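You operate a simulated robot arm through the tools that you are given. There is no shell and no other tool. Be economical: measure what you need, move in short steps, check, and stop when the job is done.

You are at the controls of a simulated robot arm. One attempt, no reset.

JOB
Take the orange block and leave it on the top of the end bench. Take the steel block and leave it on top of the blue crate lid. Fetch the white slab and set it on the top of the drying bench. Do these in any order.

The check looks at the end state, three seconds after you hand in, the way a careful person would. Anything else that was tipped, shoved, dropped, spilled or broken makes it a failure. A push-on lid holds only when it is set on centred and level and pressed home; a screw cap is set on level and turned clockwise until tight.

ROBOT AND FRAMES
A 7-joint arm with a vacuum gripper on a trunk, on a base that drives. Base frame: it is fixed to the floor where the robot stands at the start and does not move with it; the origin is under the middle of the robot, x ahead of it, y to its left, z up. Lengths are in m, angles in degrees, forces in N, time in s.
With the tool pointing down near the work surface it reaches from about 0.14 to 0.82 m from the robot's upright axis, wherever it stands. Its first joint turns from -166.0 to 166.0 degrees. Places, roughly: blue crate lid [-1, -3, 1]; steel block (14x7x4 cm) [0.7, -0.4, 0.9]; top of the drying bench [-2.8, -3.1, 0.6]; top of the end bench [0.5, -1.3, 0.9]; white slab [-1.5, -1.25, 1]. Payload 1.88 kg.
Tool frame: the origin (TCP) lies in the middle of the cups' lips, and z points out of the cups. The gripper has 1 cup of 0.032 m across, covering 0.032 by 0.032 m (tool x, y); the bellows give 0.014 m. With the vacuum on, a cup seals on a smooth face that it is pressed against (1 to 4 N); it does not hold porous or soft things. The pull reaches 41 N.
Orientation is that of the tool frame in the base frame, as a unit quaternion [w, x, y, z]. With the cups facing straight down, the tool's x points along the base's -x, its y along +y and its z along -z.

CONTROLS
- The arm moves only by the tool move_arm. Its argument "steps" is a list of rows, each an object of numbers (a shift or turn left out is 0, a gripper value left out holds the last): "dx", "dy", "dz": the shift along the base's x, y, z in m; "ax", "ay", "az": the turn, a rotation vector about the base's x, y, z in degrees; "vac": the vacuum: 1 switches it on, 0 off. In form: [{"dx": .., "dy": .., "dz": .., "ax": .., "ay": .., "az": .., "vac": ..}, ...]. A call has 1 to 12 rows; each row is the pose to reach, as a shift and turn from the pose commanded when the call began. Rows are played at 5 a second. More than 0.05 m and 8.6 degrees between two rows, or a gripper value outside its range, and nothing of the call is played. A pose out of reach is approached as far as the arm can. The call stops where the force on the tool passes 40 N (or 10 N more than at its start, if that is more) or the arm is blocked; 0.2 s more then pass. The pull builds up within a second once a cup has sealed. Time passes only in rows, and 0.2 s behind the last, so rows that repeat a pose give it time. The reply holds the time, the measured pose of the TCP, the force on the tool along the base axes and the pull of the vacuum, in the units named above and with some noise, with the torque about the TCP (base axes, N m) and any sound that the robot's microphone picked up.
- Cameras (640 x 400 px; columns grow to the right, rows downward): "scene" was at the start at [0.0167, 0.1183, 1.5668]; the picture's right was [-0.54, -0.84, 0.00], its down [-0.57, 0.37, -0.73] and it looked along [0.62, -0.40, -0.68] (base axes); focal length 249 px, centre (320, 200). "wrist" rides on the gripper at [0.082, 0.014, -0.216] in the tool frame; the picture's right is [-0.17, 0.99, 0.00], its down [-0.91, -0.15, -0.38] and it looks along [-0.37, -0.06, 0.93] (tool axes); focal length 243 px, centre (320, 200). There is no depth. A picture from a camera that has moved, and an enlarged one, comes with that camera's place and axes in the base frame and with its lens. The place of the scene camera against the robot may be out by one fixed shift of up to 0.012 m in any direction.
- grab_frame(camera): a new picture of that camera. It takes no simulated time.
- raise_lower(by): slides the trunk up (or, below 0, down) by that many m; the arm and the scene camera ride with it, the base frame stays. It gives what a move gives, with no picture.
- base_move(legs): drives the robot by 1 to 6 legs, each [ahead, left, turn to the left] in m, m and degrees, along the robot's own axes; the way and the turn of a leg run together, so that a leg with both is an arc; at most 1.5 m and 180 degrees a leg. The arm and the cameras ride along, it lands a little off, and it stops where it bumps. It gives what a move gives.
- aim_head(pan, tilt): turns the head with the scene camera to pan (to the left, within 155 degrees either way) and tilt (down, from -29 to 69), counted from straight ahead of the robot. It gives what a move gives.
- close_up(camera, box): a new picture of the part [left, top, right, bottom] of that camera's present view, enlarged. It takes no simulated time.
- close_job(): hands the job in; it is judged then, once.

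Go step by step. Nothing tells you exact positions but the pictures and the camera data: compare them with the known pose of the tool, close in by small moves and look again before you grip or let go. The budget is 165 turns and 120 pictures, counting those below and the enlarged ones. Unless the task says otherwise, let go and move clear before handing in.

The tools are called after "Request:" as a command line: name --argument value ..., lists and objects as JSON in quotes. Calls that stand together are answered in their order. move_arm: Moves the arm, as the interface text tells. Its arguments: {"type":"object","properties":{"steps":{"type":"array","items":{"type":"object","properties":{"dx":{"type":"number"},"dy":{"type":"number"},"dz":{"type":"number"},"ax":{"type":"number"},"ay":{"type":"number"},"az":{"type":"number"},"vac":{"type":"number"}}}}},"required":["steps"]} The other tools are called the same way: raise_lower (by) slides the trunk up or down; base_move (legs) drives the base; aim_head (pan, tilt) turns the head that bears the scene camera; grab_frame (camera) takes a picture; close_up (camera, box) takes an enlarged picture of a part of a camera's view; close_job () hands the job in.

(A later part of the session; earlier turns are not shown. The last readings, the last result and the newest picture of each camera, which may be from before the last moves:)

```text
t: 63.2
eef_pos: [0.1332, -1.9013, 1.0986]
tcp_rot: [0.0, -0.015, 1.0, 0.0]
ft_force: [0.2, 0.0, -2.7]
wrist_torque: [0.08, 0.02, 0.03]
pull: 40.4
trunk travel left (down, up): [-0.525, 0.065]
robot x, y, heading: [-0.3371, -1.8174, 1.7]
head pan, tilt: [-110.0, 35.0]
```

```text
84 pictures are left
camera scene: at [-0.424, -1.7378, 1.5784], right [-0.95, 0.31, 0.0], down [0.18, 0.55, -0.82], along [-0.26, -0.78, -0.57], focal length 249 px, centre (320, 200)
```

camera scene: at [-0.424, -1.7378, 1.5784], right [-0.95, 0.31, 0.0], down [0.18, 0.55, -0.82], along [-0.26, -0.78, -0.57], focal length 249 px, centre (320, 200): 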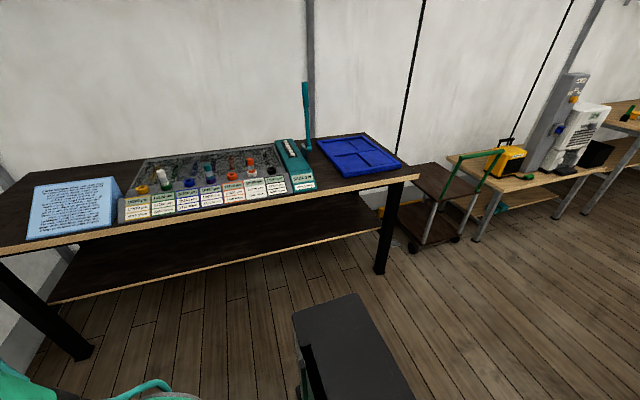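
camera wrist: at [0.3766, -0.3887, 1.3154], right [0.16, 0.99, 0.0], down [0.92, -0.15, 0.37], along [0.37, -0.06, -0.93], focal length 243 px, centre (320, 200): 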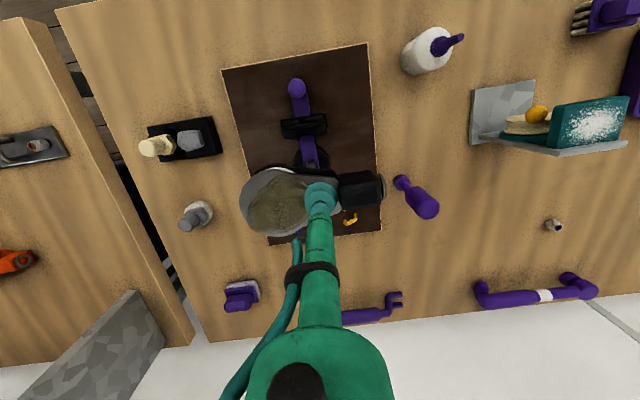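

The blue lid is at about (-1.11,-3.01) on the rear table. I'll turn to face it, advance and sidestep.

Request:
base_move --legs '[[0, 0, -91.7], [0.38, 0, 0], [0, -0.72, 0]]'

Request:
aim_head --pan 0 --tilt 40

Request:
grab_frame --camera "scene"

Request:
grab_frame --camera "wrist"

```text
t: 73.1
eef_pos: [-1.1738, -2.66, 1.0993]
tcp_rot: [0.0, 0.709, 0.706, 0.001]
ft_force: [0.0, 0.0, -1.2]
wrist_torque: [0.02, -0.03, -0.02]
pull: 40.5
trunk travel left (down, up): [-0.525, 0.065]
robot x, y, heading: [-1.0694, -2.1924, -90.1]
head pan, tilt: [-110.0, 35.0]
```

```text
t: 74.9
eef_pos: [-1.1751, -2.6604, 1.0982]
tcp_rot: [0.0, 0.707, 0.707, 0.0]
ft_force: [-0.1, 0.6, -2.0]
wrist_torque: [0.02, -0.04, 0.02]
pull: 40.8
trunk travel left (down, up): [-0.525, 0.065]
robot x, y, heading: [-1.0719, -2.1889, -90.3]
head pan, tilt: [0.0, 40.0]
```

```text
83 pictures are left
camera scene: at [-0.902, -2.2174, 1.5708], right [-1.0, 0.0, 0.0], down [0.0, 0.64, -0.77], along [0.0, -0.77, -0.64], focal length 249 px, centre (320, 200)
```

scene: 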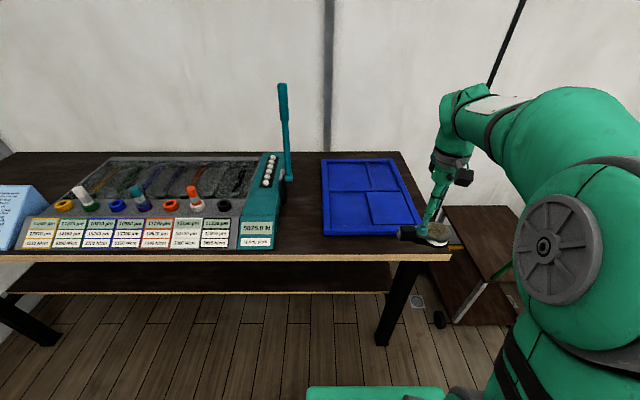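

```text
82 pictures are left
camera wrist: at [-1.1612, -2.5786, 1.3155], right [0.99, -0.17, 0.0], down [-0.16, -0.91, 0.37], along [-0.06, -0.37, -0.93], focal length 243 px, centre (320, 200)
```

wrist: 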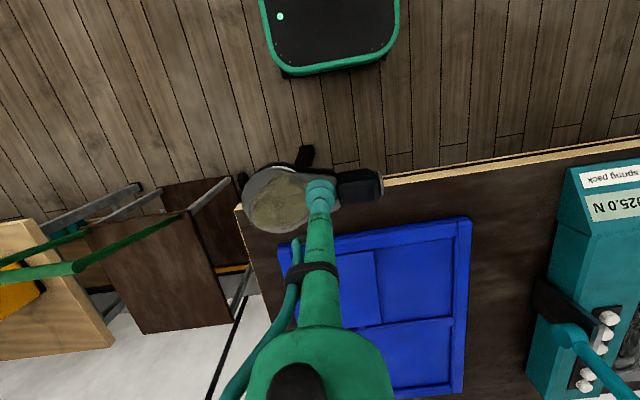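

The blue lid spans about x -0.91..-1.28, y -2.83..-3.36 and has a panelled relief. Zoom in to choose a flat area.

Request:
close_up --camera "scene" --box '[300, 140, 460, 250]'

Request:
close_up --camera "wrist" --box '[260, 200, 500, 400]'

```text
3.64 times, centred on (380, 195) of scene
camera zoom: at [-0.902, -2.2174, 1.5708], right [-1.0, 0.0, 0.0], down [0.0, 0.64, -0.77], along [0.0, -0.77, -0.64], focal length 907 px, centre (102, 218)
```

zoom: 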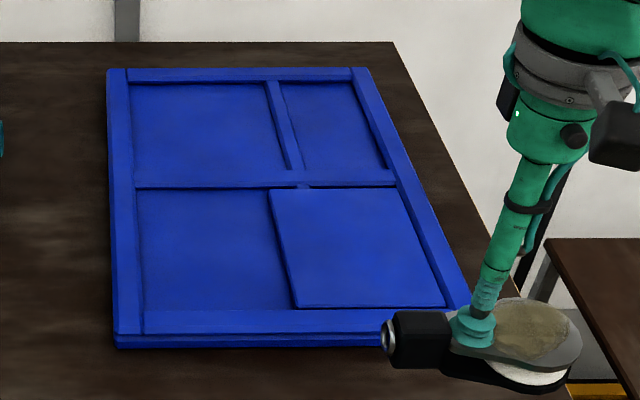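

```text
2.00 times, centred on (380, 300) of wrist
camera zoom: at [-1.1612, -2.5786, 1.3155], right [0.99, -0.17, 0.0], down [-0.16, -0.91, 0.37], along [-0.06, -0.37, -0.93], focal length 485 px, centre (200, 0)
```

zoom: 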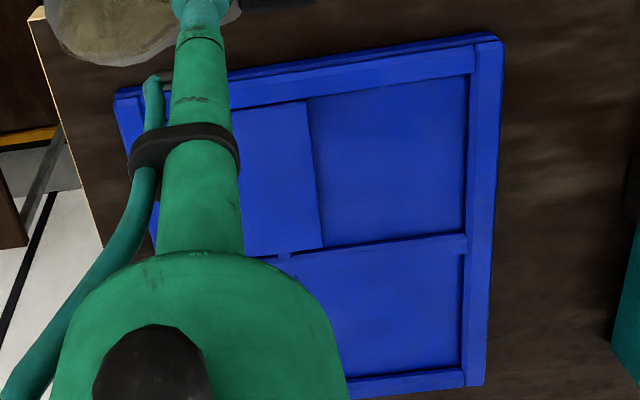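

I'll move over the lid's left part to look at the raised panel from closer.

Request:
move_arm --steps '[{"dz": 0.02, "dx": 0.03, "dy": -0.02}, {"dz": 0.04, "dx": 0.07, "dy": -0.03}, {"dz": 0.05, "dx": 0.11, "dy": -0.05}, {"dz": 0.05, "dx": 0.15, "dy": -0.07}, {"dz": 0.05, "dx": 0.18, "dy": -0.1}, {"dz": 0.05, "dx": 0.2, "dy": -0.13}, {"dz": 0.05, "dx": 0.2, "dy": -0.16}]'

Request:
grab_frame --camera "wrist"

Request:
close_up --camera "scene" --box '[300, 140, 460, 250]'

```text
t: 76.5
eef_pos: [-0.973, -2.8216, 1.146]
tcp_rot: [0.0, 0.708, 0.706, 0.0]
ft_force: [-0.8, -1.1, -2.5]
wrist_torque: [-0.02, -0.05, 0.0]
pull: 40.6
trunk travel left (down, up): [-0.525, 0.065]
robot x, y, heading: [-1.0735, -2.1899, -90.3]
head pan, tilt: [0.0, 40.0]
```

```text
79 pictures are left
camera wrist: at [-0.9605, -2.7409, 1.3642], right [0.99, -0.17, 0.0], down [-0.16, -0.91, 0.37], along [-0.06, -0.37, -0.93], focal length 243 px, centre (320, 200)
```

wrist: 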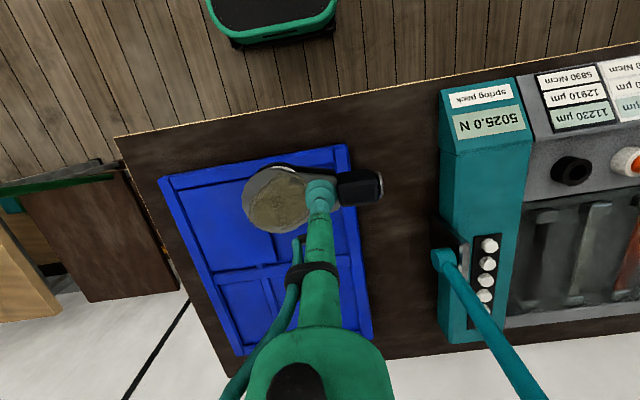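

```text
3.64 times, centred on (380, 195) of scene
camera zoom: at [-0.9018, -2.2178, 1.5708], right [-1.0, 0.0, 0.0], down [0.0, 0.64, -0.77], along [0.0, -0.77, -0.64], focal length 907 px, centre (102, 218)
```

zoom: 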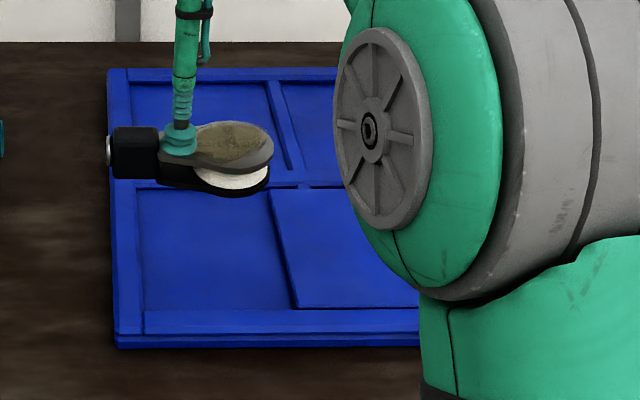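

Request:
close_up --camera "wrist" --box '[150, 140, 310, 360]'

```text
1.82 times, centred on (230, 250) of wrist
camera zoom: at [-0.9605, -2.7409, 1.3642], right [0.99, -0.17, 0.0], down [-0.16, -0.91, 0.37], along [-0.06, -0.37, -0.93], focal length 441 px, centre (484, 109)
```

zoom: 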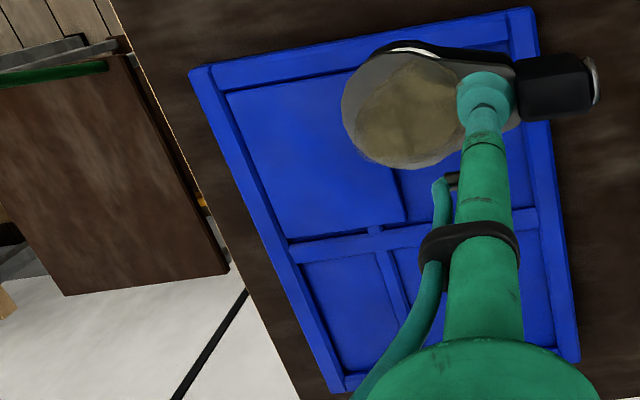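

The raised panel (about x -1.25..-1.10, y -3.05..-2.86) is a good flat top. I'll bring the block over its centre, turning it 90° so its length runs along y.

Request:
move_arm --steps '[{"dx": -0.0164, "dy": -0.011, "az": 7.5}, {"dx": -0.033, "dy": -0.022, "az": 15}, {"dx": -0.049, "dy": -0.033, "az": 22.5}, {"dx": -0.066, "dy": -0.044, "az": 30}, {"dx": -0.082, "dy": -0.055, "az": 37.5}, {"dx": -0.098, "dy": -0.066, "az": 45}, {"dx": -0.115, "dy": -0.077, "az": 52.5}, {"dx": -0.131, "dy": -0.089, "az": 60}, {"dx": -0.148, "dy": -0.1, "az": 67.5}, {"dx": -0.164, "dy": -0.111, "az": 75}, {"dx": -0.18, "dy": -0.122, "az": 82.5}, {"dx": -0.197, "dy": -0.133, "az": 90}]'

Request:
grab_frame --camera "wrist"

Request:
grab_frame --camera "scene"

```text
t: 79.1
eef_pos: [-1.1324, -2.9412, 1.1259]
tcp_rot: [0.0, 0.0, 1.0, -0.001]
ft_force: [-0.1, -1.7, -1.3]
wrist_torque: [0.04, 0.02, -0.03]
pull: 40.6
out of reach, approached as far as the arm can: row 11, 12
trunk travel left (down, up): [-0.525, 0.065]
robot x, y, heading: [-1.0715, -2.1908, -90.1]
head pan, tilt: [0.0, 40.0]
```

```text
76 pictures are left
camera wrist: at [-1.2151, -2.9282, 1.3438], right [0.17, 0.99, 0.0], down [0.91, -0.15, 0.38], along [0.37, -0.06, -0.93], focal length 243 px, centre (320, 200)
```

wrist: 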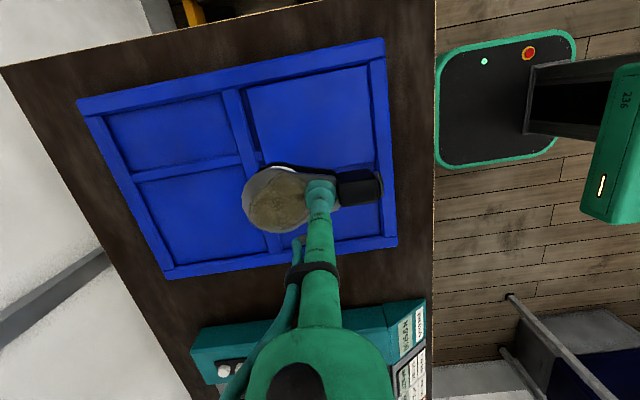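

```text
75 pictures are left
camera scene: at [-0.901, -2.2161, 1.5708], right [-1.0, 0.0, 0.0], down [0.0, 0.64, -0.77], along [0.0, -0.77, -0.64], focal length 249 px, centre (320, 200)
```

scene: 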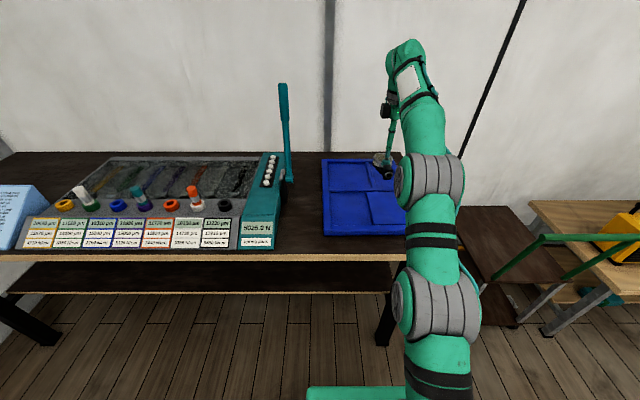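

Out of reach there; I'll pull the arm back slightly, drive 0.15 ahead, and re-aim.

Request:
move_arm --steps '[{"dy": 0.04, "dz": 0.02}, {"dy": 0.08, "dz": 0.02}, {"dy": 0.12, "dz": 0.02}]'

Request:
base_move --legs '[[0.15, 0, 0]]'

Request:
grab_frame --camera "wrist"

```text
t: 79.9
eef_pos: [-1.1335, -2.8217, 1.1466]
tcp_rot: [-0.001, 0.001, 1.0, -0.001]
ft_force: [-1.1, -0.1, -1.8]
wrist_torque: [0.03, 0.03, -0.01]
pull: 41.0
trunk travel left (down, up): [-0.525, 0.065]
robot x, y, heading: [-1.0721, -2.1875, -90.1]
head pan, tilt: [0.0, 40.0]
```

```text
t: 81.3
eef_pos: [-1.1353, -2.9735, 1.1459]
tcp_rot: [0.0, 0.003, 1.0, 0.001]
ft_force: [-0.6, 0.8, -1.4]
wrist_torque: [0.08, 0.01, 0.02]
pull: 41.0
trunk travel left (down, up): [-0.525, 0.065]
robot x, y, heading: [-1.0727, -2.3455, -90.3]
head pan, tilt: [0.0, 40.0]
```

```text
74 pictures are left
camera wrist: at [-1.2189, -2.9609, 1.3623], right [0.17, 0.99, 0.0], down [0.91, -0.16, 0.37], along [0.37, -0.06, -0.93], focal length 243 px, centre (320, 200)
```

wrist: 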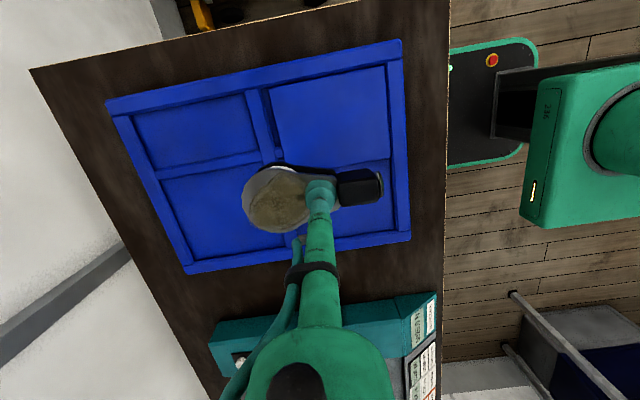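

Panel centre is at about (-1.18,-2.945). Moving over it and lowering to inspect.

Request:
move_arm --steps '[{"dx": -0.03, "dy": 0.02}, {"dx": -0.045, "dy": 0.0335, "dz": -0.03}, {"dx": -0.045, "dy": 0.0335, "dz": -0.07}, {"dx": -0.045, "dy": 0.0335, "dz": -0.11}, {"dx": -0.045, "dy": 0.0335, "dz": -0.125}]'

Request:
grab_frame --camera "wrist"

Request:
close_up --camera "scene" --box '[320, 120, 480, 240]'

```text
t: 82.5
eef_pos: [-1.1832, -2.9397, 1.0221]
tcp_rot: [0.0, 0.003, 1.0, 0.001]
ft_force: [-0.9, 0.1, -1.3]
wrist_torque: [0.07, 0.01, 0.0]
pull: 40.7
trunk travel left (down, up): [-0.525, 0.065]
robot x, y, heading: [-1.0725, -2.3459, -89.9]
head pan, tilt: [0.0, 40.0]
```

```text
73 pictures are left
camera wrist: at [-1.2654, -2.927, 1.2398], right [0.17, 0.99, 0.0], down [0.91, -0.16, 0.37], along [0.37, -0.06, -0.93], focal length 243 px, centre (320, 200)
```

wrist: 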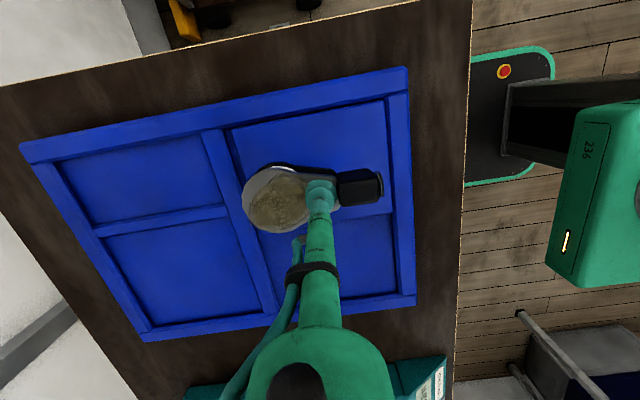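

```text
3.33 times, centred on (400, 180) of scene
camera zoom: at [-0.9025, -2.369, 1.5709], right [-1.0, 0.0, 0.0], down [0.0, 0.64, -0.77], along [0.0, -0.77, -0.64], focal length 831 px, centre (53, 267)
```

zoom: 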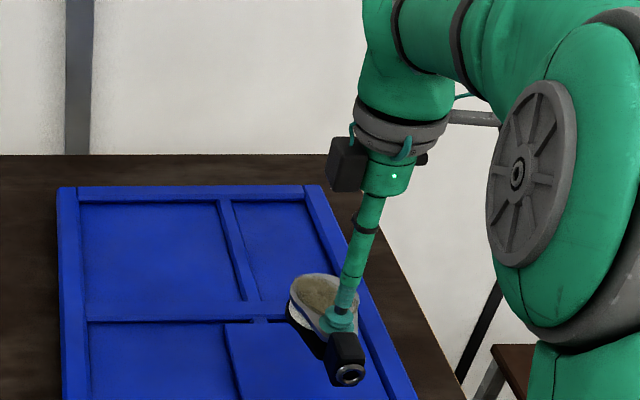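

Aligned over the panel. Lowering toward contact in small steps.

Request:
move_arm --steps '[{"dz": -0.02}, {"dz": -0.035}, {"dz": -0.042}, {"dz": -0.046}, {"dz": -0.046}]'

Request:
close_up --camera "scene" --box '[340, 180, 440, 250]'

```text
t: 83.7
eef_pos: [-1.182, -2.9405, 0.9745]
tcp_rot: [0.0, 0.003, 1.0, 0.001]
ft_force: [0.0, -0.1, -1.1]
wrist_torque: [0.06, 0.0, 0.02]
pull: 40.5
trunk travel left (down, up): [-0.525, 0.065]
robot x, y, heading: [-1.0733, -2.3434, -90.2]
head pan, tilt: [0.0, 40.0]
```

```text
5.71 times, centred on (390, 215) of scene
camera zoom: at [-0.9025, -2.3689, 1.5708], right [-1.0, 0.0, 0.0], down [0.0, 0.64, -0.77], along [0.0, -0.77, -0.64], focal length 1425 px, centre (-80, 114)
```

zoom: 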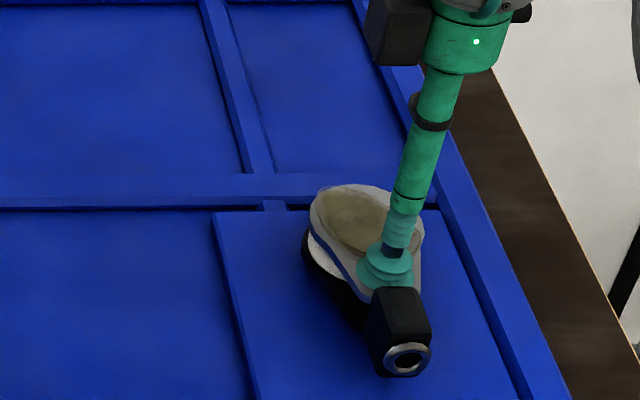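

Still above the panel; continuing down in 3–4 mm steps.

Request:
move_arm --steps '[{"dz": -0.003}, {"dz": -0.006}, {"dz": -0.009}, {"dz": -0.012}, {"dz": -0.012}]'

```text
t: 84.9
eef_pos: [-1.1822, -2.9395, 0.9627]
tcp_rot: [0.001, 0.003, 1.0, 0.001]
ft_force: [-0.5, 0.8, -1.3]
wrist_torque: [0.04, -0.01, -0.01]
pull: 41.1
trunk travel left (down, up): [-0.525, 0.065]
robot x, y, heading: [-1.0742, -2.3441, -90.4]
head pan, tilt: [0.0, 40.0]
```

Request:
move_arm --steps '[{"dz": -0.003}, {"dz": -0.006}, {"dz": -0.009}, {"dz": -0.009}]'

Request:
close_up --camera "scene" --box '[340, 180, 440, 250]'

```text
t: 85.9
eef_pos: [-1.1819, -2.94, 0.9568]
tcp_rot: [-0.001, 0.003, 1.0, -0.002]
ft_force: [-2.2, -0.3, 28.5]
wrist_torque: [0.03, 0.01, -0.17]
pull: 40.7
trunk travel left (down, up): [-0.525, 0.065]
robot x, y, heading: [-1.0726, -2.342, -90.3]
head pan, tilt: [0.0, 40.0]
```

```text
5.71 times, centred on (390, 215) of scene
camera zoom: at [-0.9024, -2.3667, 1.5711], right [-1.0, 0.0, 0.0], down [0.0, 0.64, -0.77], along [0.0, -0.77, -0.64], focal length 1425 px, centre (-80, 114)
```

zoom: 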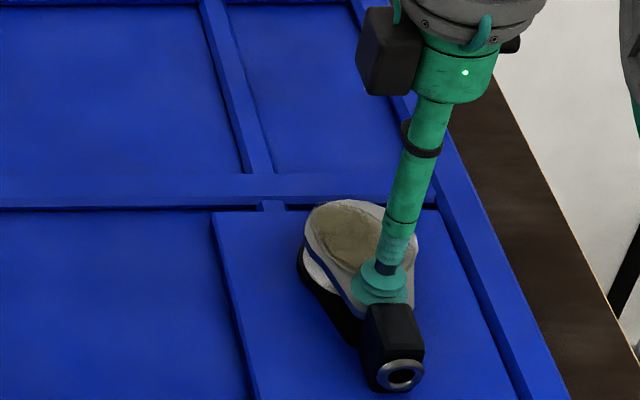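

Contact is made. Ease the pressure, release, and rise.

Request:
move_arm --steps '[{"dz": 0.004}, {"dz": 0.005, "vac": 0}, {"dz": 0.005}, {"dz": 0.005}, {"dz": 0.005}, {"dz": 0.01}, {"dz": 0.04}, {"dz": 0.08}, {"dz": 0.12}, {"dz": 0.16}, {"dz": 0.2}]'

Request:
close_up --camera "scene" --box '[320, 140, 480, 260]'

```text
t: 88.3
eef_pos: [-1.1773, -2.9378, 1.1538]
tcp_rot: [-0.001, 0.003, 1.0, 0.0]
ft_force: [-0.5, 0.5, -0.4]
wrist_torque: [-0.03, -0.04, -0.01]
pull: 0.1
trunk travel left (down, up): [-0.525, 0.065]
robot x, y, heading: [-1.0736, -2.3434, -90.4]
head pan, tilt: [0.0, 40.0]
```

```text
3.33 times, centred on (400, 200) of scene
camera zoom: at [-0.9025, -2.3687, 1.5708], right [-1.0, 0.0, 0.0], down [0.0, 0.64, -0.77], along [0.0, -0.77, -0.64], focal length 831 px, centre (53, 200)
```

zoom: 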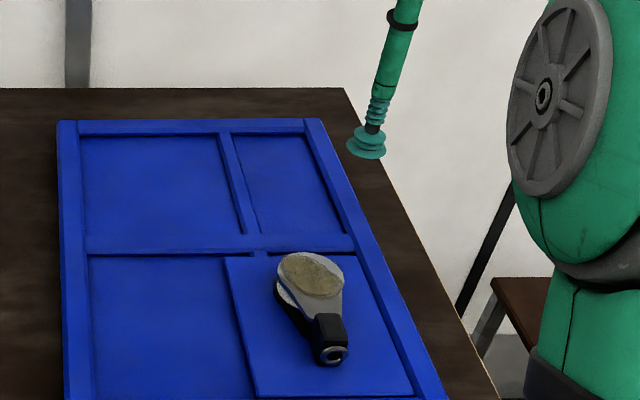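

The steel block rests flat on the lid. Retract and unwind the wrist, then go for the white slab on the island.

Request:
move_arm --steps '[{"dy": 0.02, "dz": 0.01, "az": -7.5}, {"dy": 0.04, "dz": 0.02, "az": -15}, {"dy": 0.06, "dz": 0.03, "az": -22.5}, {"dy": 0.08, "dz": 0.04, "az": -30}, {"dy": 0.1, "dz": 0.05, "az": -37.5}, {"dy": 0.12, "dz": 0.06, "az": -45}, {"dy": 0.14, "dz": 0.07, "az": -52.5}, {"dy": 0.16, "dz": 0.08, "az": -60}, {"dy": 0.18, "dz": 0.09, "az": -67.5}, {"dy": 0.2, "dz": 0.1, "az": -75}, {"dy": 0.22, "dz": 0.11, "az": -82.5}, {"dy": 0.24, "dz": 0.12, "az": -90}]'

Request:
base_move --legs '[[-0.25, 0, 0], [0, 0.4, 0], [0, 0, 180]]'

Request:
aim_head --pan 40 --tilt 35

Request:
grab_frame --camera "scene"

```text
t: 90.9
eef_pos: [-1.1801, -2.699, 1.2736]
tcp_rot: [0.001, 0.71, 0.705, 0.001]
ft_force: [0.3, 0.2, 0.6]
wrist_torque: [0.0, -0.01, 0.0]
pull: 0.0
trunk travel left (down, up): [-0.525, 0.065]
robot x, y, heading: [-1.0729, -2.3405, -90.4]
head pan, tilt: [0.0, 40.0]
```

```text
t: 102.3
eef_pos: [-0.5689, -1.7308, 1.2727]
tcp_rot: [0.0, 0.719, -0.695, 0.0]
ft_force: [0.6, 0.5, 0.1]
wrist_torque: [-0.03, 0.0, 0.01]
pull: 0.1
trunk travel left (down, up): [-0.525, 0.065]
robot x, y, heading: [-0.6677, -2.0928, 92.1]
head pan, tilt: [0.0, 40.0]
```

```text
t: 103.4
eef_pos: [-0.5669, -1.7314, 1.2731]
tcp_rot: [0.0, 0.719, -0.695, 0.0]
ft_force: [0.2, 0.6, -0.7]
wrist_torque: [-0.01, 0.0, 0.01]
pull: 0.0
trunk travel left (down, up): [-0.525, 0.065]
robot x, y, heading: [-0.6644, -2.0948, 91.8]
head pan, tilt: [40.0, 35.0]
```

```text
68 pictures are left
camera scene: at [-0.8758, -2.0915, 1.5784], right [0.75, 0.67, 0.0], down [0.38, -0.43, -0.82], along [-0.55, 0.61, -0.57], focal length 249 px, centre (320, 200)
```

scene: 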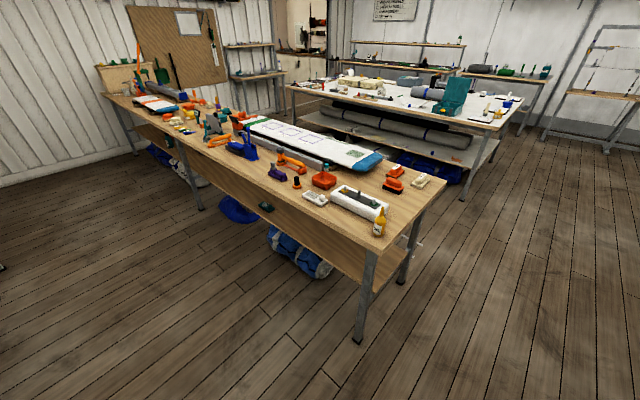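

Request:
close_up --camera "scene" --box '[240, 130, 450, 260]'

```text
3.05 times, centred on (345, 195) of scene
camera zoom: at [-0.8758, -2.0915, 1.5784], right [0.75, 0.67, 0.0], down [0.38, -0.43, -0.82], along [-0.55, 0.61, -0.57], focal length 760 px, centre (244, 215)
```

zoom: 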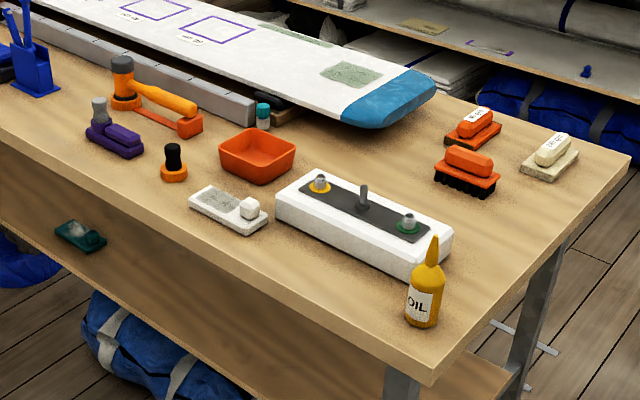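

Two white candidates are near the listed place: a white bar with studs and a small white slab with a grey patch. Driving closer to measure.

Request:
base_move --legs '[[0, 0, -2], [0, 0.8, 0]]'

Request:
aim_head --pan 5 --tilt 42

Request:
grab_frame --camera "scene"

Request:
grab_frame --camera "wrist"

```text
t: 108.1
eef_pos: [-1.3637, -1.7312, 1.2733]
tcp_rot: [-0.001, -0.705, 0.709, 0.0]
ft_force: [-0.4, 0.5, -0.3]
wrist_torque: [0.02, 0.0, -0.01]
pull: 0.0
trunk travel left (down, up): [-0.525, 0.065]
robot x, y, heading: [-1.4691, -2.0902, 89.4]
head pan, tilt: [40.0, 35.0]
```

```text
t: 109.1
eef_pos: [-1.3636, -1.7315, 1.2743]
tcp_rot: [0.0, -0.705, 0.71, 0.001]
ft_force: [0.9, 0.7, -0.4]
wrist_torque: [0.03, 0.01, 0.03]
pull: 0.0
trunk travel left (down, up): [-0.525, 0.065]
robot x, y, heading: [-1.4719, -2.0906, 89.7]
head pan, tilt: [5.0, 42.0]
```

```text
66 pictures are left
camera scene: at [-1.6349, -2.065, 1.5679], right [1.0, 0.08, 0.0], down [0.06, -0.67, -0.74], along [-0.06, 0.74, -0.67], focal length 249 px, centre (320, 200)
```

scene: 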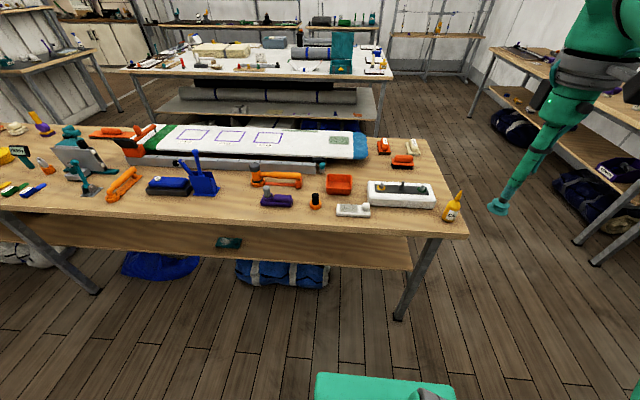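

```text
65 pictures are left
camera wrist: at [-1.378, -1.8144, 1.4905], right [-0.99, 0.17, 0.0], down [0.16, 0.91, 0.37], along [0.06, 0.37, -0.93], focal length 243 px, centre (320, 200)
```

wrist: 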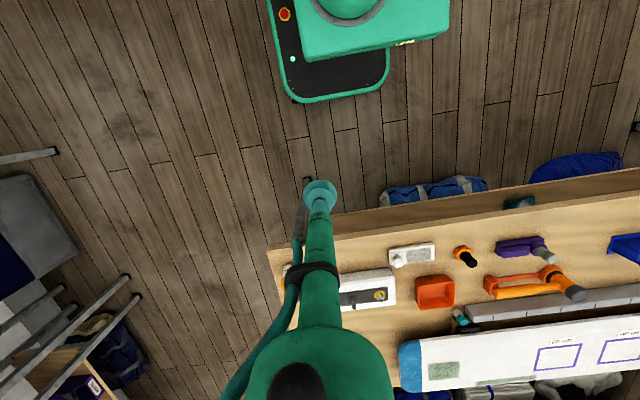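

Both are similarly close to the listed place, so I'll bring the wrist camera over them.

Request:
move_arm --steps '[{"dx": -0.02, "dy": 0.04}, {"dx": -0.04, "dy": 0.08}, {"dx": -0.06, "dy": 0.12}, {"dx": -0.08, "dy": 0.16}, {"dx": -0.1, "dy": 0.2}]'

Request:
grab_frame --camera "wrist"

Request:
close_up --camera "scene" --box '[320, 160, 480, 240]'

```text
t: 110.3
eef_pos: [-1.4633, -1.5305, 1.2727]
tcp_rot: [0.0, -0.705, 0.709, 0.001]
ft_force: [0.0, 0.8, -0.2]
wrist_torque: [-0.01, 0.02, 0.0]
pull: 0.1
trunk travel left (down, up): [-0.525, 0.065]
robot x, y, heading: [-1.4699, -2.0881, 89.7]
head pan, tilt: [5.0, 42.0]
```

```text
64 pictures are left
camera wrist: at [-1.478, -1.6131, 1.4897], right [-0.99, 0.17, 0.0], down [0.16, 0.91, 0.37], along [0.06, 0.37, -0.93], focal length 243 px, centre (320, 200)
```

wrist: 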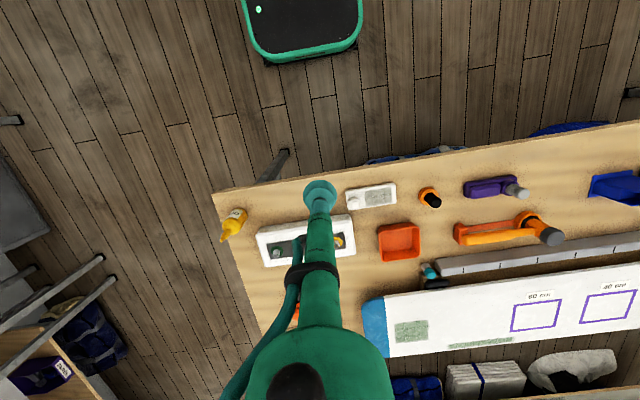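

```text
4.00 times, centred on (400, 200) of scene
camera zoom: at [-1.6348, -2.0644, 1.5679], right [1.0, 0.08, 0.0], down [0.06, -0.67, -0.74], along [-0.06, 0.74, -0.67], focal length 997 px, centre (0, 200)
```

zoom: 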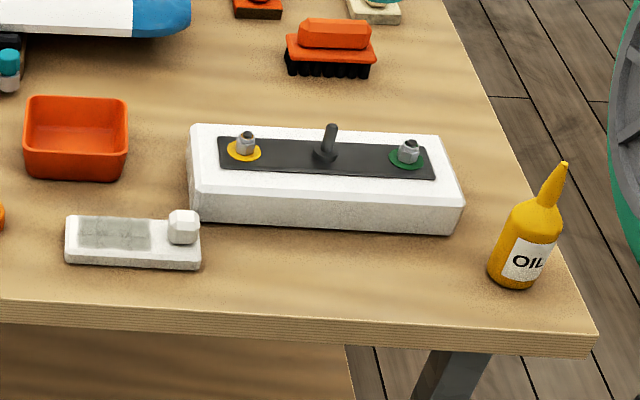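

Let me zoom on both candidates to judge which is the slab and where a cup could seal.

Request:
move_arm --steps '[{"dz": -0.04, "dx": -0.02}, {"dz": -0.08, "dx": -0.04}, {"dz": -0.12, "dx": -0.06}, {"dz": -0.14, "dx": -0.08}]'

Request:
grab_frame --camera "wrist"

Request:
close_up --camera "wrist" --box '[180, 170, 420, 290]'

Request:
close_up --camera "scene" --box '[325, 170, 445, 230]'

```text
t: 111.3
eef_pos: [-1.5438, -1.5297, 1.1319]
tcp_rot: [-0.001, -0.705, 0.709, 0.001]
ft_force: [0.8, -0.3, 0.1]
wrist_torque: [-0.02, -0.01, 0.0]
pull: 0.1
trunk travel left (down, up): [-0.525, 0.065]
robot x, y, heading: [-1.4724, -2.0893, 89.7]
head pan, tilt: [5.0, 42.0]
```

```text
62 pictures are left
camera wrist: at [-1.5575, -1.6117, 1.3497], right [-0.99, 0.17, 0.0], down [0.16, 0.91, 0.37], along [0.06, 0.37, -0.93], focal length 243 px, centre (320, 200)
```

wrist: 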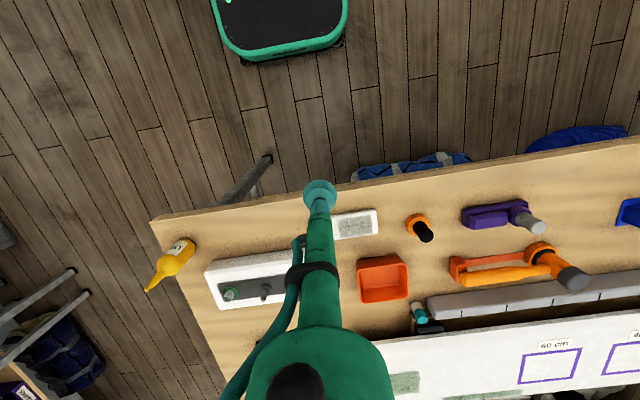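

```text
2.67 times, centred on (300, 230) of wrist
camera zoom: at [-1.5575, -1.6117, 1.3497], right [-0.99, 0.17, 0.0], down [0.16, 0.91, 0.37], along [0.06, 0.37, -0.93], focal length 647 px, centre (373, 120)
```

zoom: 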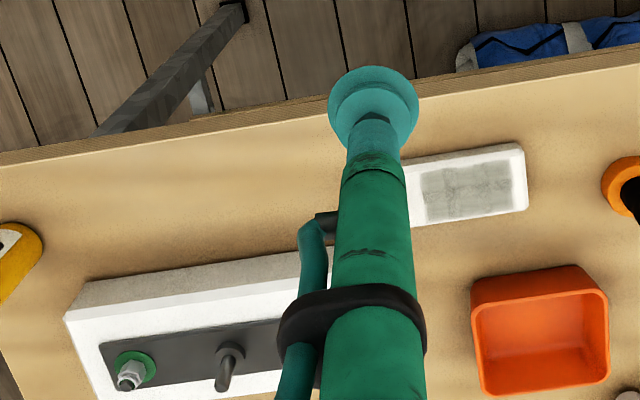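

```text
5.33 times, centred on (385, 200) of scene
camera zoom: at [-1.6348, -2.0648, 1.5679], right [1.0, 0.08, 0.0], down [0.06, -0.67, -0.74], along [-0.06, 0.74, -0.67], focal length 1330 px, centre (-27, 200)
```

zoom: 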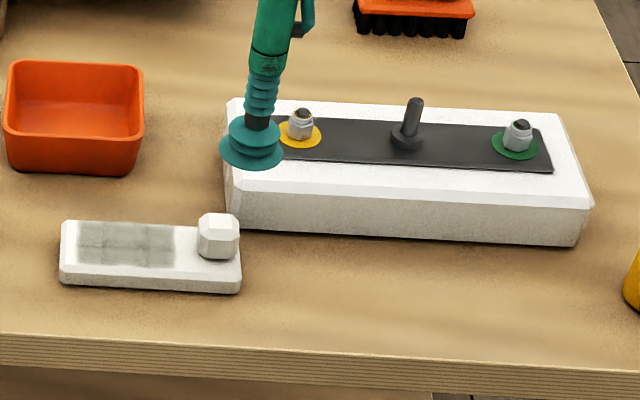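

I judge the white slab to be the white foam-like bar with the black plate. The smooth plate between the studs is where a cup can seal. Driving slightly closer and positioning over the gap between the yellow stud and the stem.

Request:
base_move --legs '[[0.17, 0, 0]]'

Request:
move_arm --steps '[{"dx": 0.04, "dy": 0.02, "dz": 0.02}, {"dx": 0.08, "dy": 0.04, "dz": 0.02}, {"dx": 0.12, "dy": 0.06, "dz": 0.02}]'

Request:
grab_frame --camera "wrist"

Request:
close_up --camera "wrist" --box '[200, 120, 440, 270]'

```text
t: 112.8
eef_pos: [-1.5395, -1.3561, 1.134]
tcp_rot: [0.0, -0.704, 0.71, 0.0]
ft_force: [-0.6, -0.2, -0.2]
wrist_torque: [0.0, 0.02, 0.04]
pull: 0.1
trunk travel left (down, up): [-0.525, 0.065]
robot x, y, heading: [-1.4722, -1.914, 89.7]
head pan, tilt: [5.0, 42.0]
```

```text
t: 113.5
eef_pos: [-1.4182, -1.2955, 1.1521]
tcp_rot: [-0.001, -0.705, 0.709, 0.001]
ft_force: [-0.6, 0.5, 0.6]
wrist_torque: [0.01, -0.02, -0.01]
pull: 0.1
trunk travel left (down, up): [-0.525, 0.065]
robot x, y, heading: [-1.4708, -1.9164, 89.6]
head pan, tilt: [5.0, 42.0]
```

```text
59 pictures are left
camera wrist: at [-1.4329, -1.3788, 1.3687], right [-0.98, 0.17, 0.0], down [0.16, 0.91, 0.37], along [0.06, 0.37, -0.93], focal length 243 px, centre (320, 200)
```

wrist: 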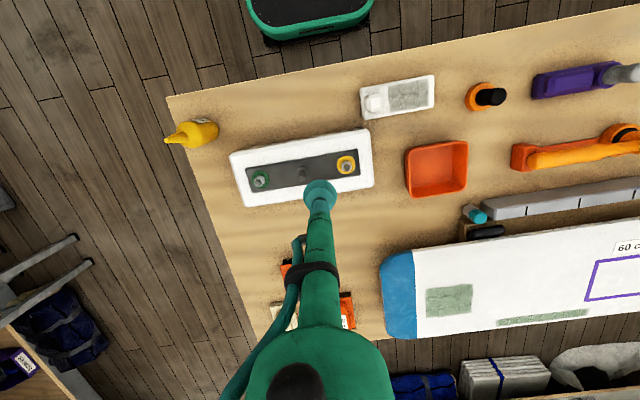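

```text
2.67 times, centred on (320, 195) of wrist
camera zoom: at [-1.4329, -1.3788, 1.3687], right [-0.98, 0.17, 0.0], down [0.16, 0.91, 0.37], along [0.06, 0.37, -0.93], focal length 647 px, centre (320, 213)
```

zoom: 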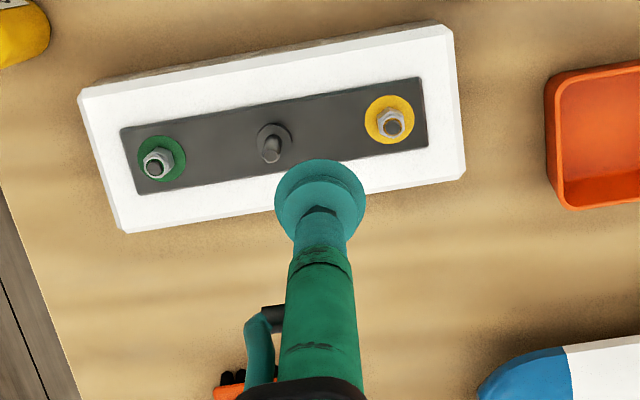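

Need about +2.6 cm in y. Shift and descend to inspect.

Request:
move_arm --steps '[{"dx": 0.001, "dy": 0.026}, {"dx": 0.001, "dy": 0.026, "dz": -0.04}, {"dx": 0.001, "dy": 0.026, "dz": -0.08}, {"dx": 0.001, "dy": 0.026, "dz": -0.12}, {"dx": 0.001, "dy": 0.026, "dz": -0.15}]'

Request:
close_up --camera "wrist" --box '[240, 120, 400, 220]'

Request:
close_up --camera "scene" --box '[330, 140, 490, 240]'

```text
t: 114.8
eef_pos: [-1.4178, -1.2703, 1.0028]
tcp_rot: [-0.001, -0.704, 0.71, 0.001]
ft_force: [-0.2, 0.7, 0.6]
wrist_torque: [0.02, 0.0, -0.03]
pull: 0.0
trunk travel left (down, up): [-0.525, 0.065]
robot x, y, heading: [-1.4677, -1.9159, 89.5]
head pan, tilt: [5.0, 42.0]
```

```text
4.00 times, centred on (320, 170) of wrist
camera zoom: at [-1.4329, -1.353, 1.22], right [-0.98, 0.17, 0.0], down [0.16, 0.91, 0.37], along [0.06, 0.37, -0.93], focal length 970 px, centre (320, 320)
```

zoom: 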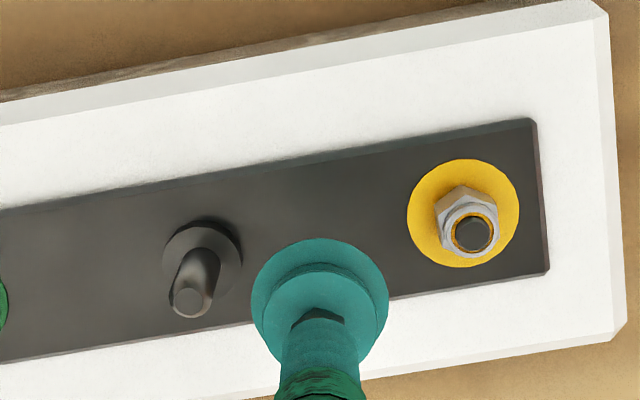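

```text
4.00 times, centred on (410, 190) of scene
camera zoom: at [-1.6335, -1.8922, 1.5679], right [1.0, 0.08, 0.0], down [0.05, -0.67, -0.74], along [-0.06, 0.74, -0.67], focal length 997 px, centre (-40, 240)
```

zoom: 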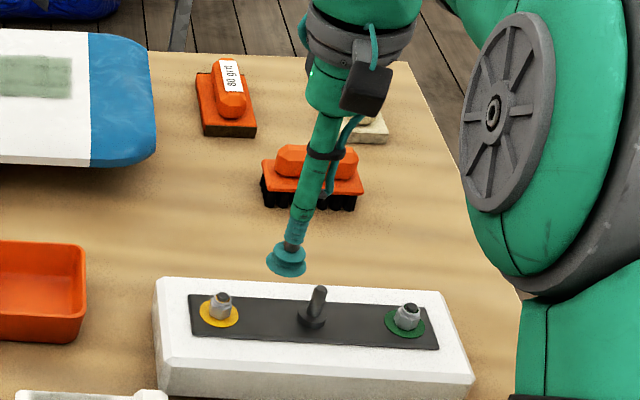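

Well aimed. Descending partway and rechecking, since the plate height is uncertain.

Request:
move_arm --steps '[{"dz": -0.02}, {"dz": -0.035}]'

Request:
close_up --camera "wrist" --box '[240, 120, 400, 220]'

Request:
close_up --camera "scene" --box '[360, 180, 460, 250]'

```text
t: 115.3
eef_pos: [-1.4167, -1.2705, 0.966]
tcp_rot: [0.0, -0.704, 0.71, 0.0]
ft_force: [-1.2, -0.5, -0.6]
wrist_torque: [0.01, -0.02, -0.01]
pull: 0.0
trunk travel left (down, up): [-0.525, 0.065]
robot x, y, heading: [-1.4696, -1.9151, 89.5]
head pan, tilt: [5.0, 42.0]
```

```text
4.00 times, centred on (320, 170) of wrist
camera zoom: at [-1.4328, -1.3527, 1.184], right [-0.98, 0.17, 0.0], down [0.16, 0.91, 0.37], along [0.06, 0.37, -0.93], focal length 970 px, centre (320, 320)
```

zoom: 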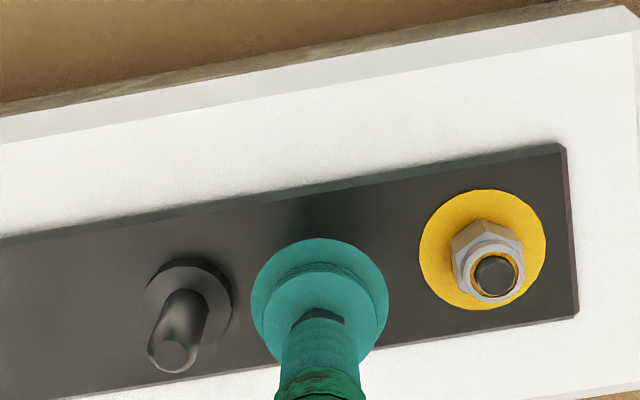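

```text
5.71 times, centred on (410, 215) of scene
camera zoom: at [-1.6335, -1.8921, 1.5679], right [1.0, 0.08, 0.0], down [0.05, -0.67, -0.74], along [-0.06, 0.74, -0.67], focal length 1425 px, centre (-194, 114)
```

zoom: 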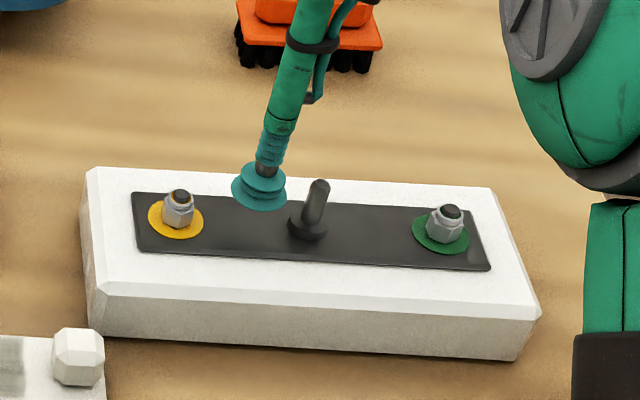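

Plate at about z 0.94; aim is centred. Descend with vacuum on.

Request:
move_arm --steps '[{"dz": -0.015, "vac": 1}, {"dz": -0.024}, {"dz": -0.028}, {"dz": -0.031}, {"dz": -0.031}, {"dz": -0.031}]'

```text
t: 116.8
eef_pos: [-1.4187, -1.2715, 0.9364]
tcp_rot: [-0.002, -0.704, 0.71, -0.001]
ft_force: [-1.2, -11.0, -7.1]
wrist_torque: [0.08, -0.05, 0.01]
pull: 41.4
trunk travel left (down, up): [-0.525, 0.065]
robot x, y, heading: [-1.4693, -1.9162, 89.5]
head pan, tilt: [5.0, 42.0]
```

Sealed at full pull. A small lift to weigh it.

Request:
move_arm --steps '[{"dz": 0.01}, {"dz": 0.02}, {"dz": 0.03}, {"dz": 0.04}, {"dz": 0.04}]'

Request:
close_up --camera "scene" --box '[330, 140, 490, 240]'

```text
t: 117.2
eef_pos: [-1.4184, -1.2736, 0.936]
tcp_rot: [-0.007, -0.705, 0.71, -0.006]
ft_force: [0.4, 11.1, -19.7]
wrist_torque: [0.2, -0.05, 0.05]
pull: 40.2
trunk travel left (down, up): [-0.525, 0.065]
robot x, y, heading: [-1.4667, -1.9174, 89.5]
head pan, tilt: [5.0, 42.0]
stopped in row 2: the force on the tool passed its limit (the readings are from after the stop); the commanded pose is now the measured one
```

```text
4.00 times, centred on (410, 190) of scene
camera zoom: at [-1.6334, -1.8893, 1.5678], right [1.0, 0.08, 0.0], down [0.05, -0.67, -0.74], along [-0.06, 0.74, -0.67], focal length 997 px, centre (-40, 240)
```

zoom: 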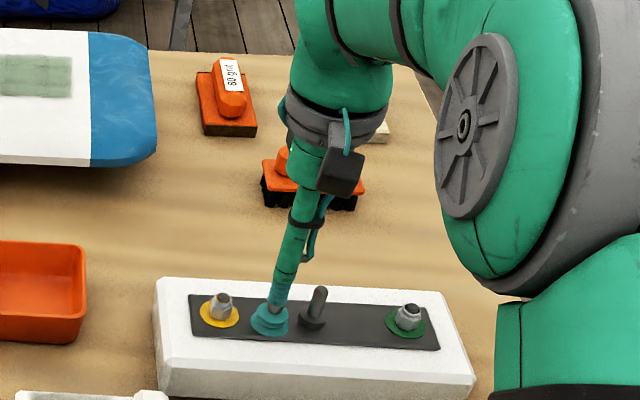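

It won't lift: this bar is fixed or far too heavy, so it isn't the slab. Release it and rise.

Request:
move_arm --steps '[{"dz": -0.001, "vac": 0}, {"dz": 0.0}, {"dz": 0.0}, {"dz": 0.0}, {"dz": 0.003}, {"dz": 0.03}, {"dz": 0.07}, {"dz": 0.11}, {"dz": 0.15}]'

Request:
grab_frame --camera "wrist"

Request:
close_up --camera "wrist" --box '[180, 70, 500, 230]'

```text
t: 119.2
eef_pos: [-1.4188, -1.2744, 1.09]
tcp_rot: [-0.005, -0.705, 0.709, -0.005]
ft_force: [0.4, 0.5, 0.6]
wrist_torque: [0.02, 0.0, 0.01]
pull: 0.0
trunk travel left (down, up): [-0.525, 0.065]
robot x, y, heading: [-1.4705, -1.918, 89.3]
head pan, tilt: [5.0, 42.0]
```

```text
52 pictures are left
camera wrist: at [-1.4337, -1.3549, 1.3083], right [-0.98, 0.17, 0.0], down [0.16, 0.92, 0.36], along [0.06, 0.36, -0.93], focal length 243 px, centre (320, 200)
```

wrist: 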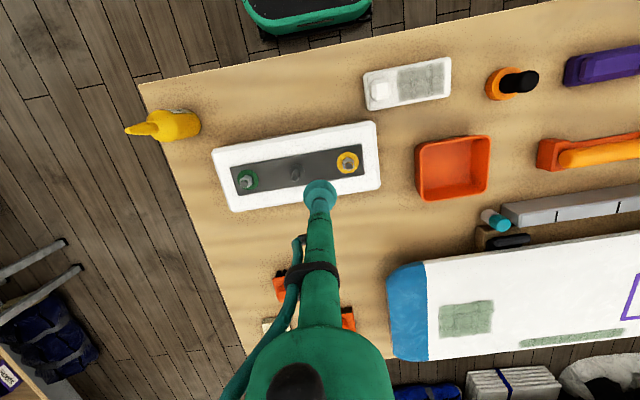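

```text
2.00 times, centred on (340, 150) of wrist
camera zoom: at [-1.4337, -1.3549, 1.3083], right [-0.98, 0.17, 0.0], down [0.16, 0.92, 0.36], along [0.06, 0.36, -0.93], focal length 485 px, centre (280, 300)
```

zoom: 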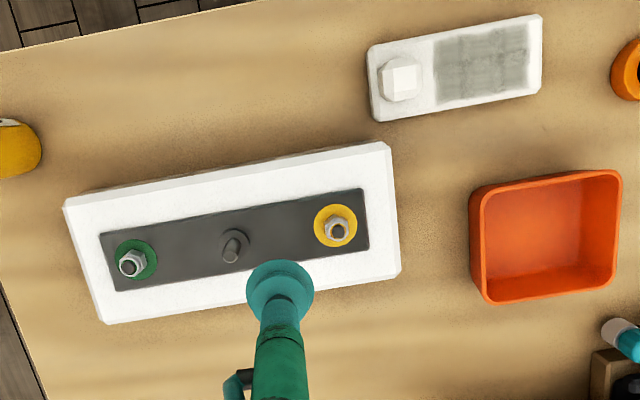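

So the small white slab at about (-1.57,-1.36) must be it. I'll move over it and look closely for a sealable spot.

Request:
move_arm --steps '[{"dx": -0.035, "dy": -0.02}, {"dx": -0.07, "dy": -0.04}, {"dx": -0.1, "dy": -0.06}, {"dx": -0.135, "dy": -0.08}, {"dx": -0.166, "dy": -0.088}, {"dx": -0.166, "dy": -0.088, "dz": -0.04}, {"dx": -0.166, "dy": -0.088, "dz": -0.08}, {"dx": -0.166, "dy": -0.088, "dz": -0.1}]'

Request:
close_up --camera "wrist" --box '[240, 110, 400, 210]'

```text
t: 121.0
eef_pos: [-1.5852, -1.3626, 0.9905]
tcp_rot: [-0.005, -0.705, 0.709, -0.004]
ft_force: [0.2, 0.1, 0.5]
wrist_torque: [-0.01, 0.0, -0.03]
pull: 0.1
trunk travel left (down, up): [-0.525, 0.065]
robot x, y, heading: [-1.4703, -1.9156, 89.4]
head pan, tilt: [5.0, 42.0]
```

```text
4.00 times, centred on (320, 160) of wrist
camera zoom: at [-1.5996, -1.4423, 1.2078], right [-0.98, 0.17, 0.0], down [0.16, 0.92, 0.36], along [0.06, 0.36, -0.93], focal length 970 px, centre (320, 360)
```

zoom: 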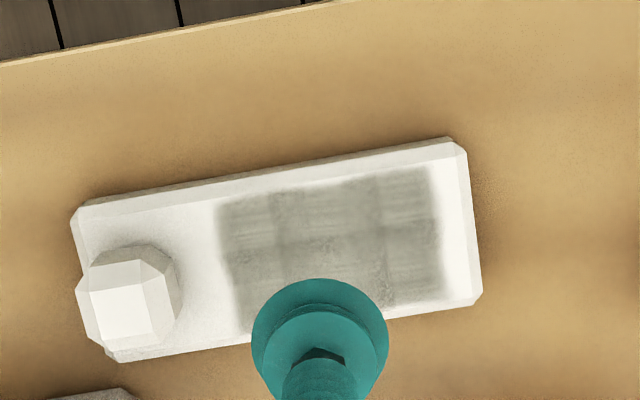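

Only the grey patch is wide enough for the cup. It may simply be scuffed, so I'll try a gentle press there.

Request:
move_arm --steps '[{"dz": -0.03, "vac": 1}, {"dz": -0.06}, {"dz": -0.073}, {"dz": -0.078}, {"dz": -0.082}, {"dz": -0.082}]'

```text
t: 122.4
eef_pos: [-1.5844, -1.3621, 0.9083]
tcp_rot: [-0.006, -0.704, 0.71, -0.004]
ft_force: [-0.7, -0.4, 0.1]
wrist_torque: [-0.03, 0.0, 0.01]
pull: 0.0
trunk travel left (down, up): [-0.525, 0.065]
robot x, y, heading: [-1.4714, -1.9157, 89.5]
head pan, tilt: [5.0, 42.0]
```

Request:
move_arm --steps '[{"dz": -0.003}, {"dz": -0.006}, {"dz": -0.006}, {"dz": -0.006}]'

```text
t: 123.4
eef_pos: [-1.5841, -1.362, 0.9021]
tcp_rot: [-0.005, -0.704, 0.71, -0.005]
ft_force: [-0.3, 0.2, 0.1]
wrist_torque: [0.0, -0.01, 0.02]
pull: 40.7
trunk travel left (down, up): [-0.525, 0.065]
robot x, y, heading: [-1.4707, -1.9169, 89.7]
head pan, tilt: [5.0, 42.0]
```

It sealed. Small test lift.

Request:
move_arm --steps '[{"dz": 0.01}, {"dz": 0.02}, {"dz": 0.03}, {"dz": 0.05}, {"dz": 0.07}, {"dz": 0.07}]'

Request:
close_up --camera "scene" --box '[280, 120, 480, 240]'

```text
t: 124.8
eef_pos: [-1.5835, -1.363, 0.9716]
tcp_rot: [-0.006, -0.704, 0.71, -0.005]
ft_force: [-0.2, 0.1, -1.5]
wrist_torque: [0.01, -0.01, -0.01]
pull: 40.8
trunk travel left (down, up): [-0.525, 0.065]
robot x, y, heading: [-1.4688, -1.9149, 89.6]
head pan, tilt: [5.0, 42.0]
```

```text
3.20 times, centred on (380, 180) of scene
camera zoom: at [-1.6336, -1.8924, 1.5679], right [1.0, 0.08, 0.0], down [0.05, -0.67, -0.74], along [-0.06, 0.74, -0.67], focal length 798 px, centre (128, 264)
```

zoom: 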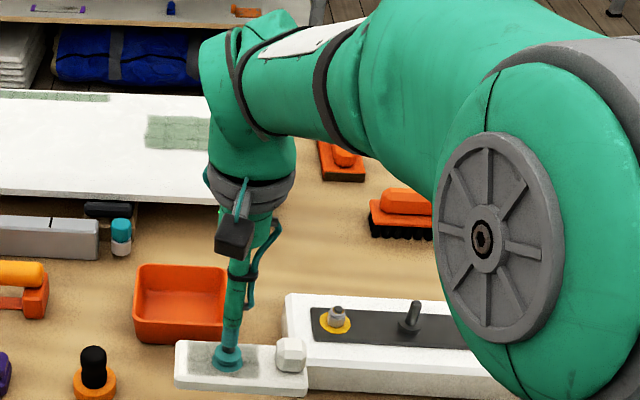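

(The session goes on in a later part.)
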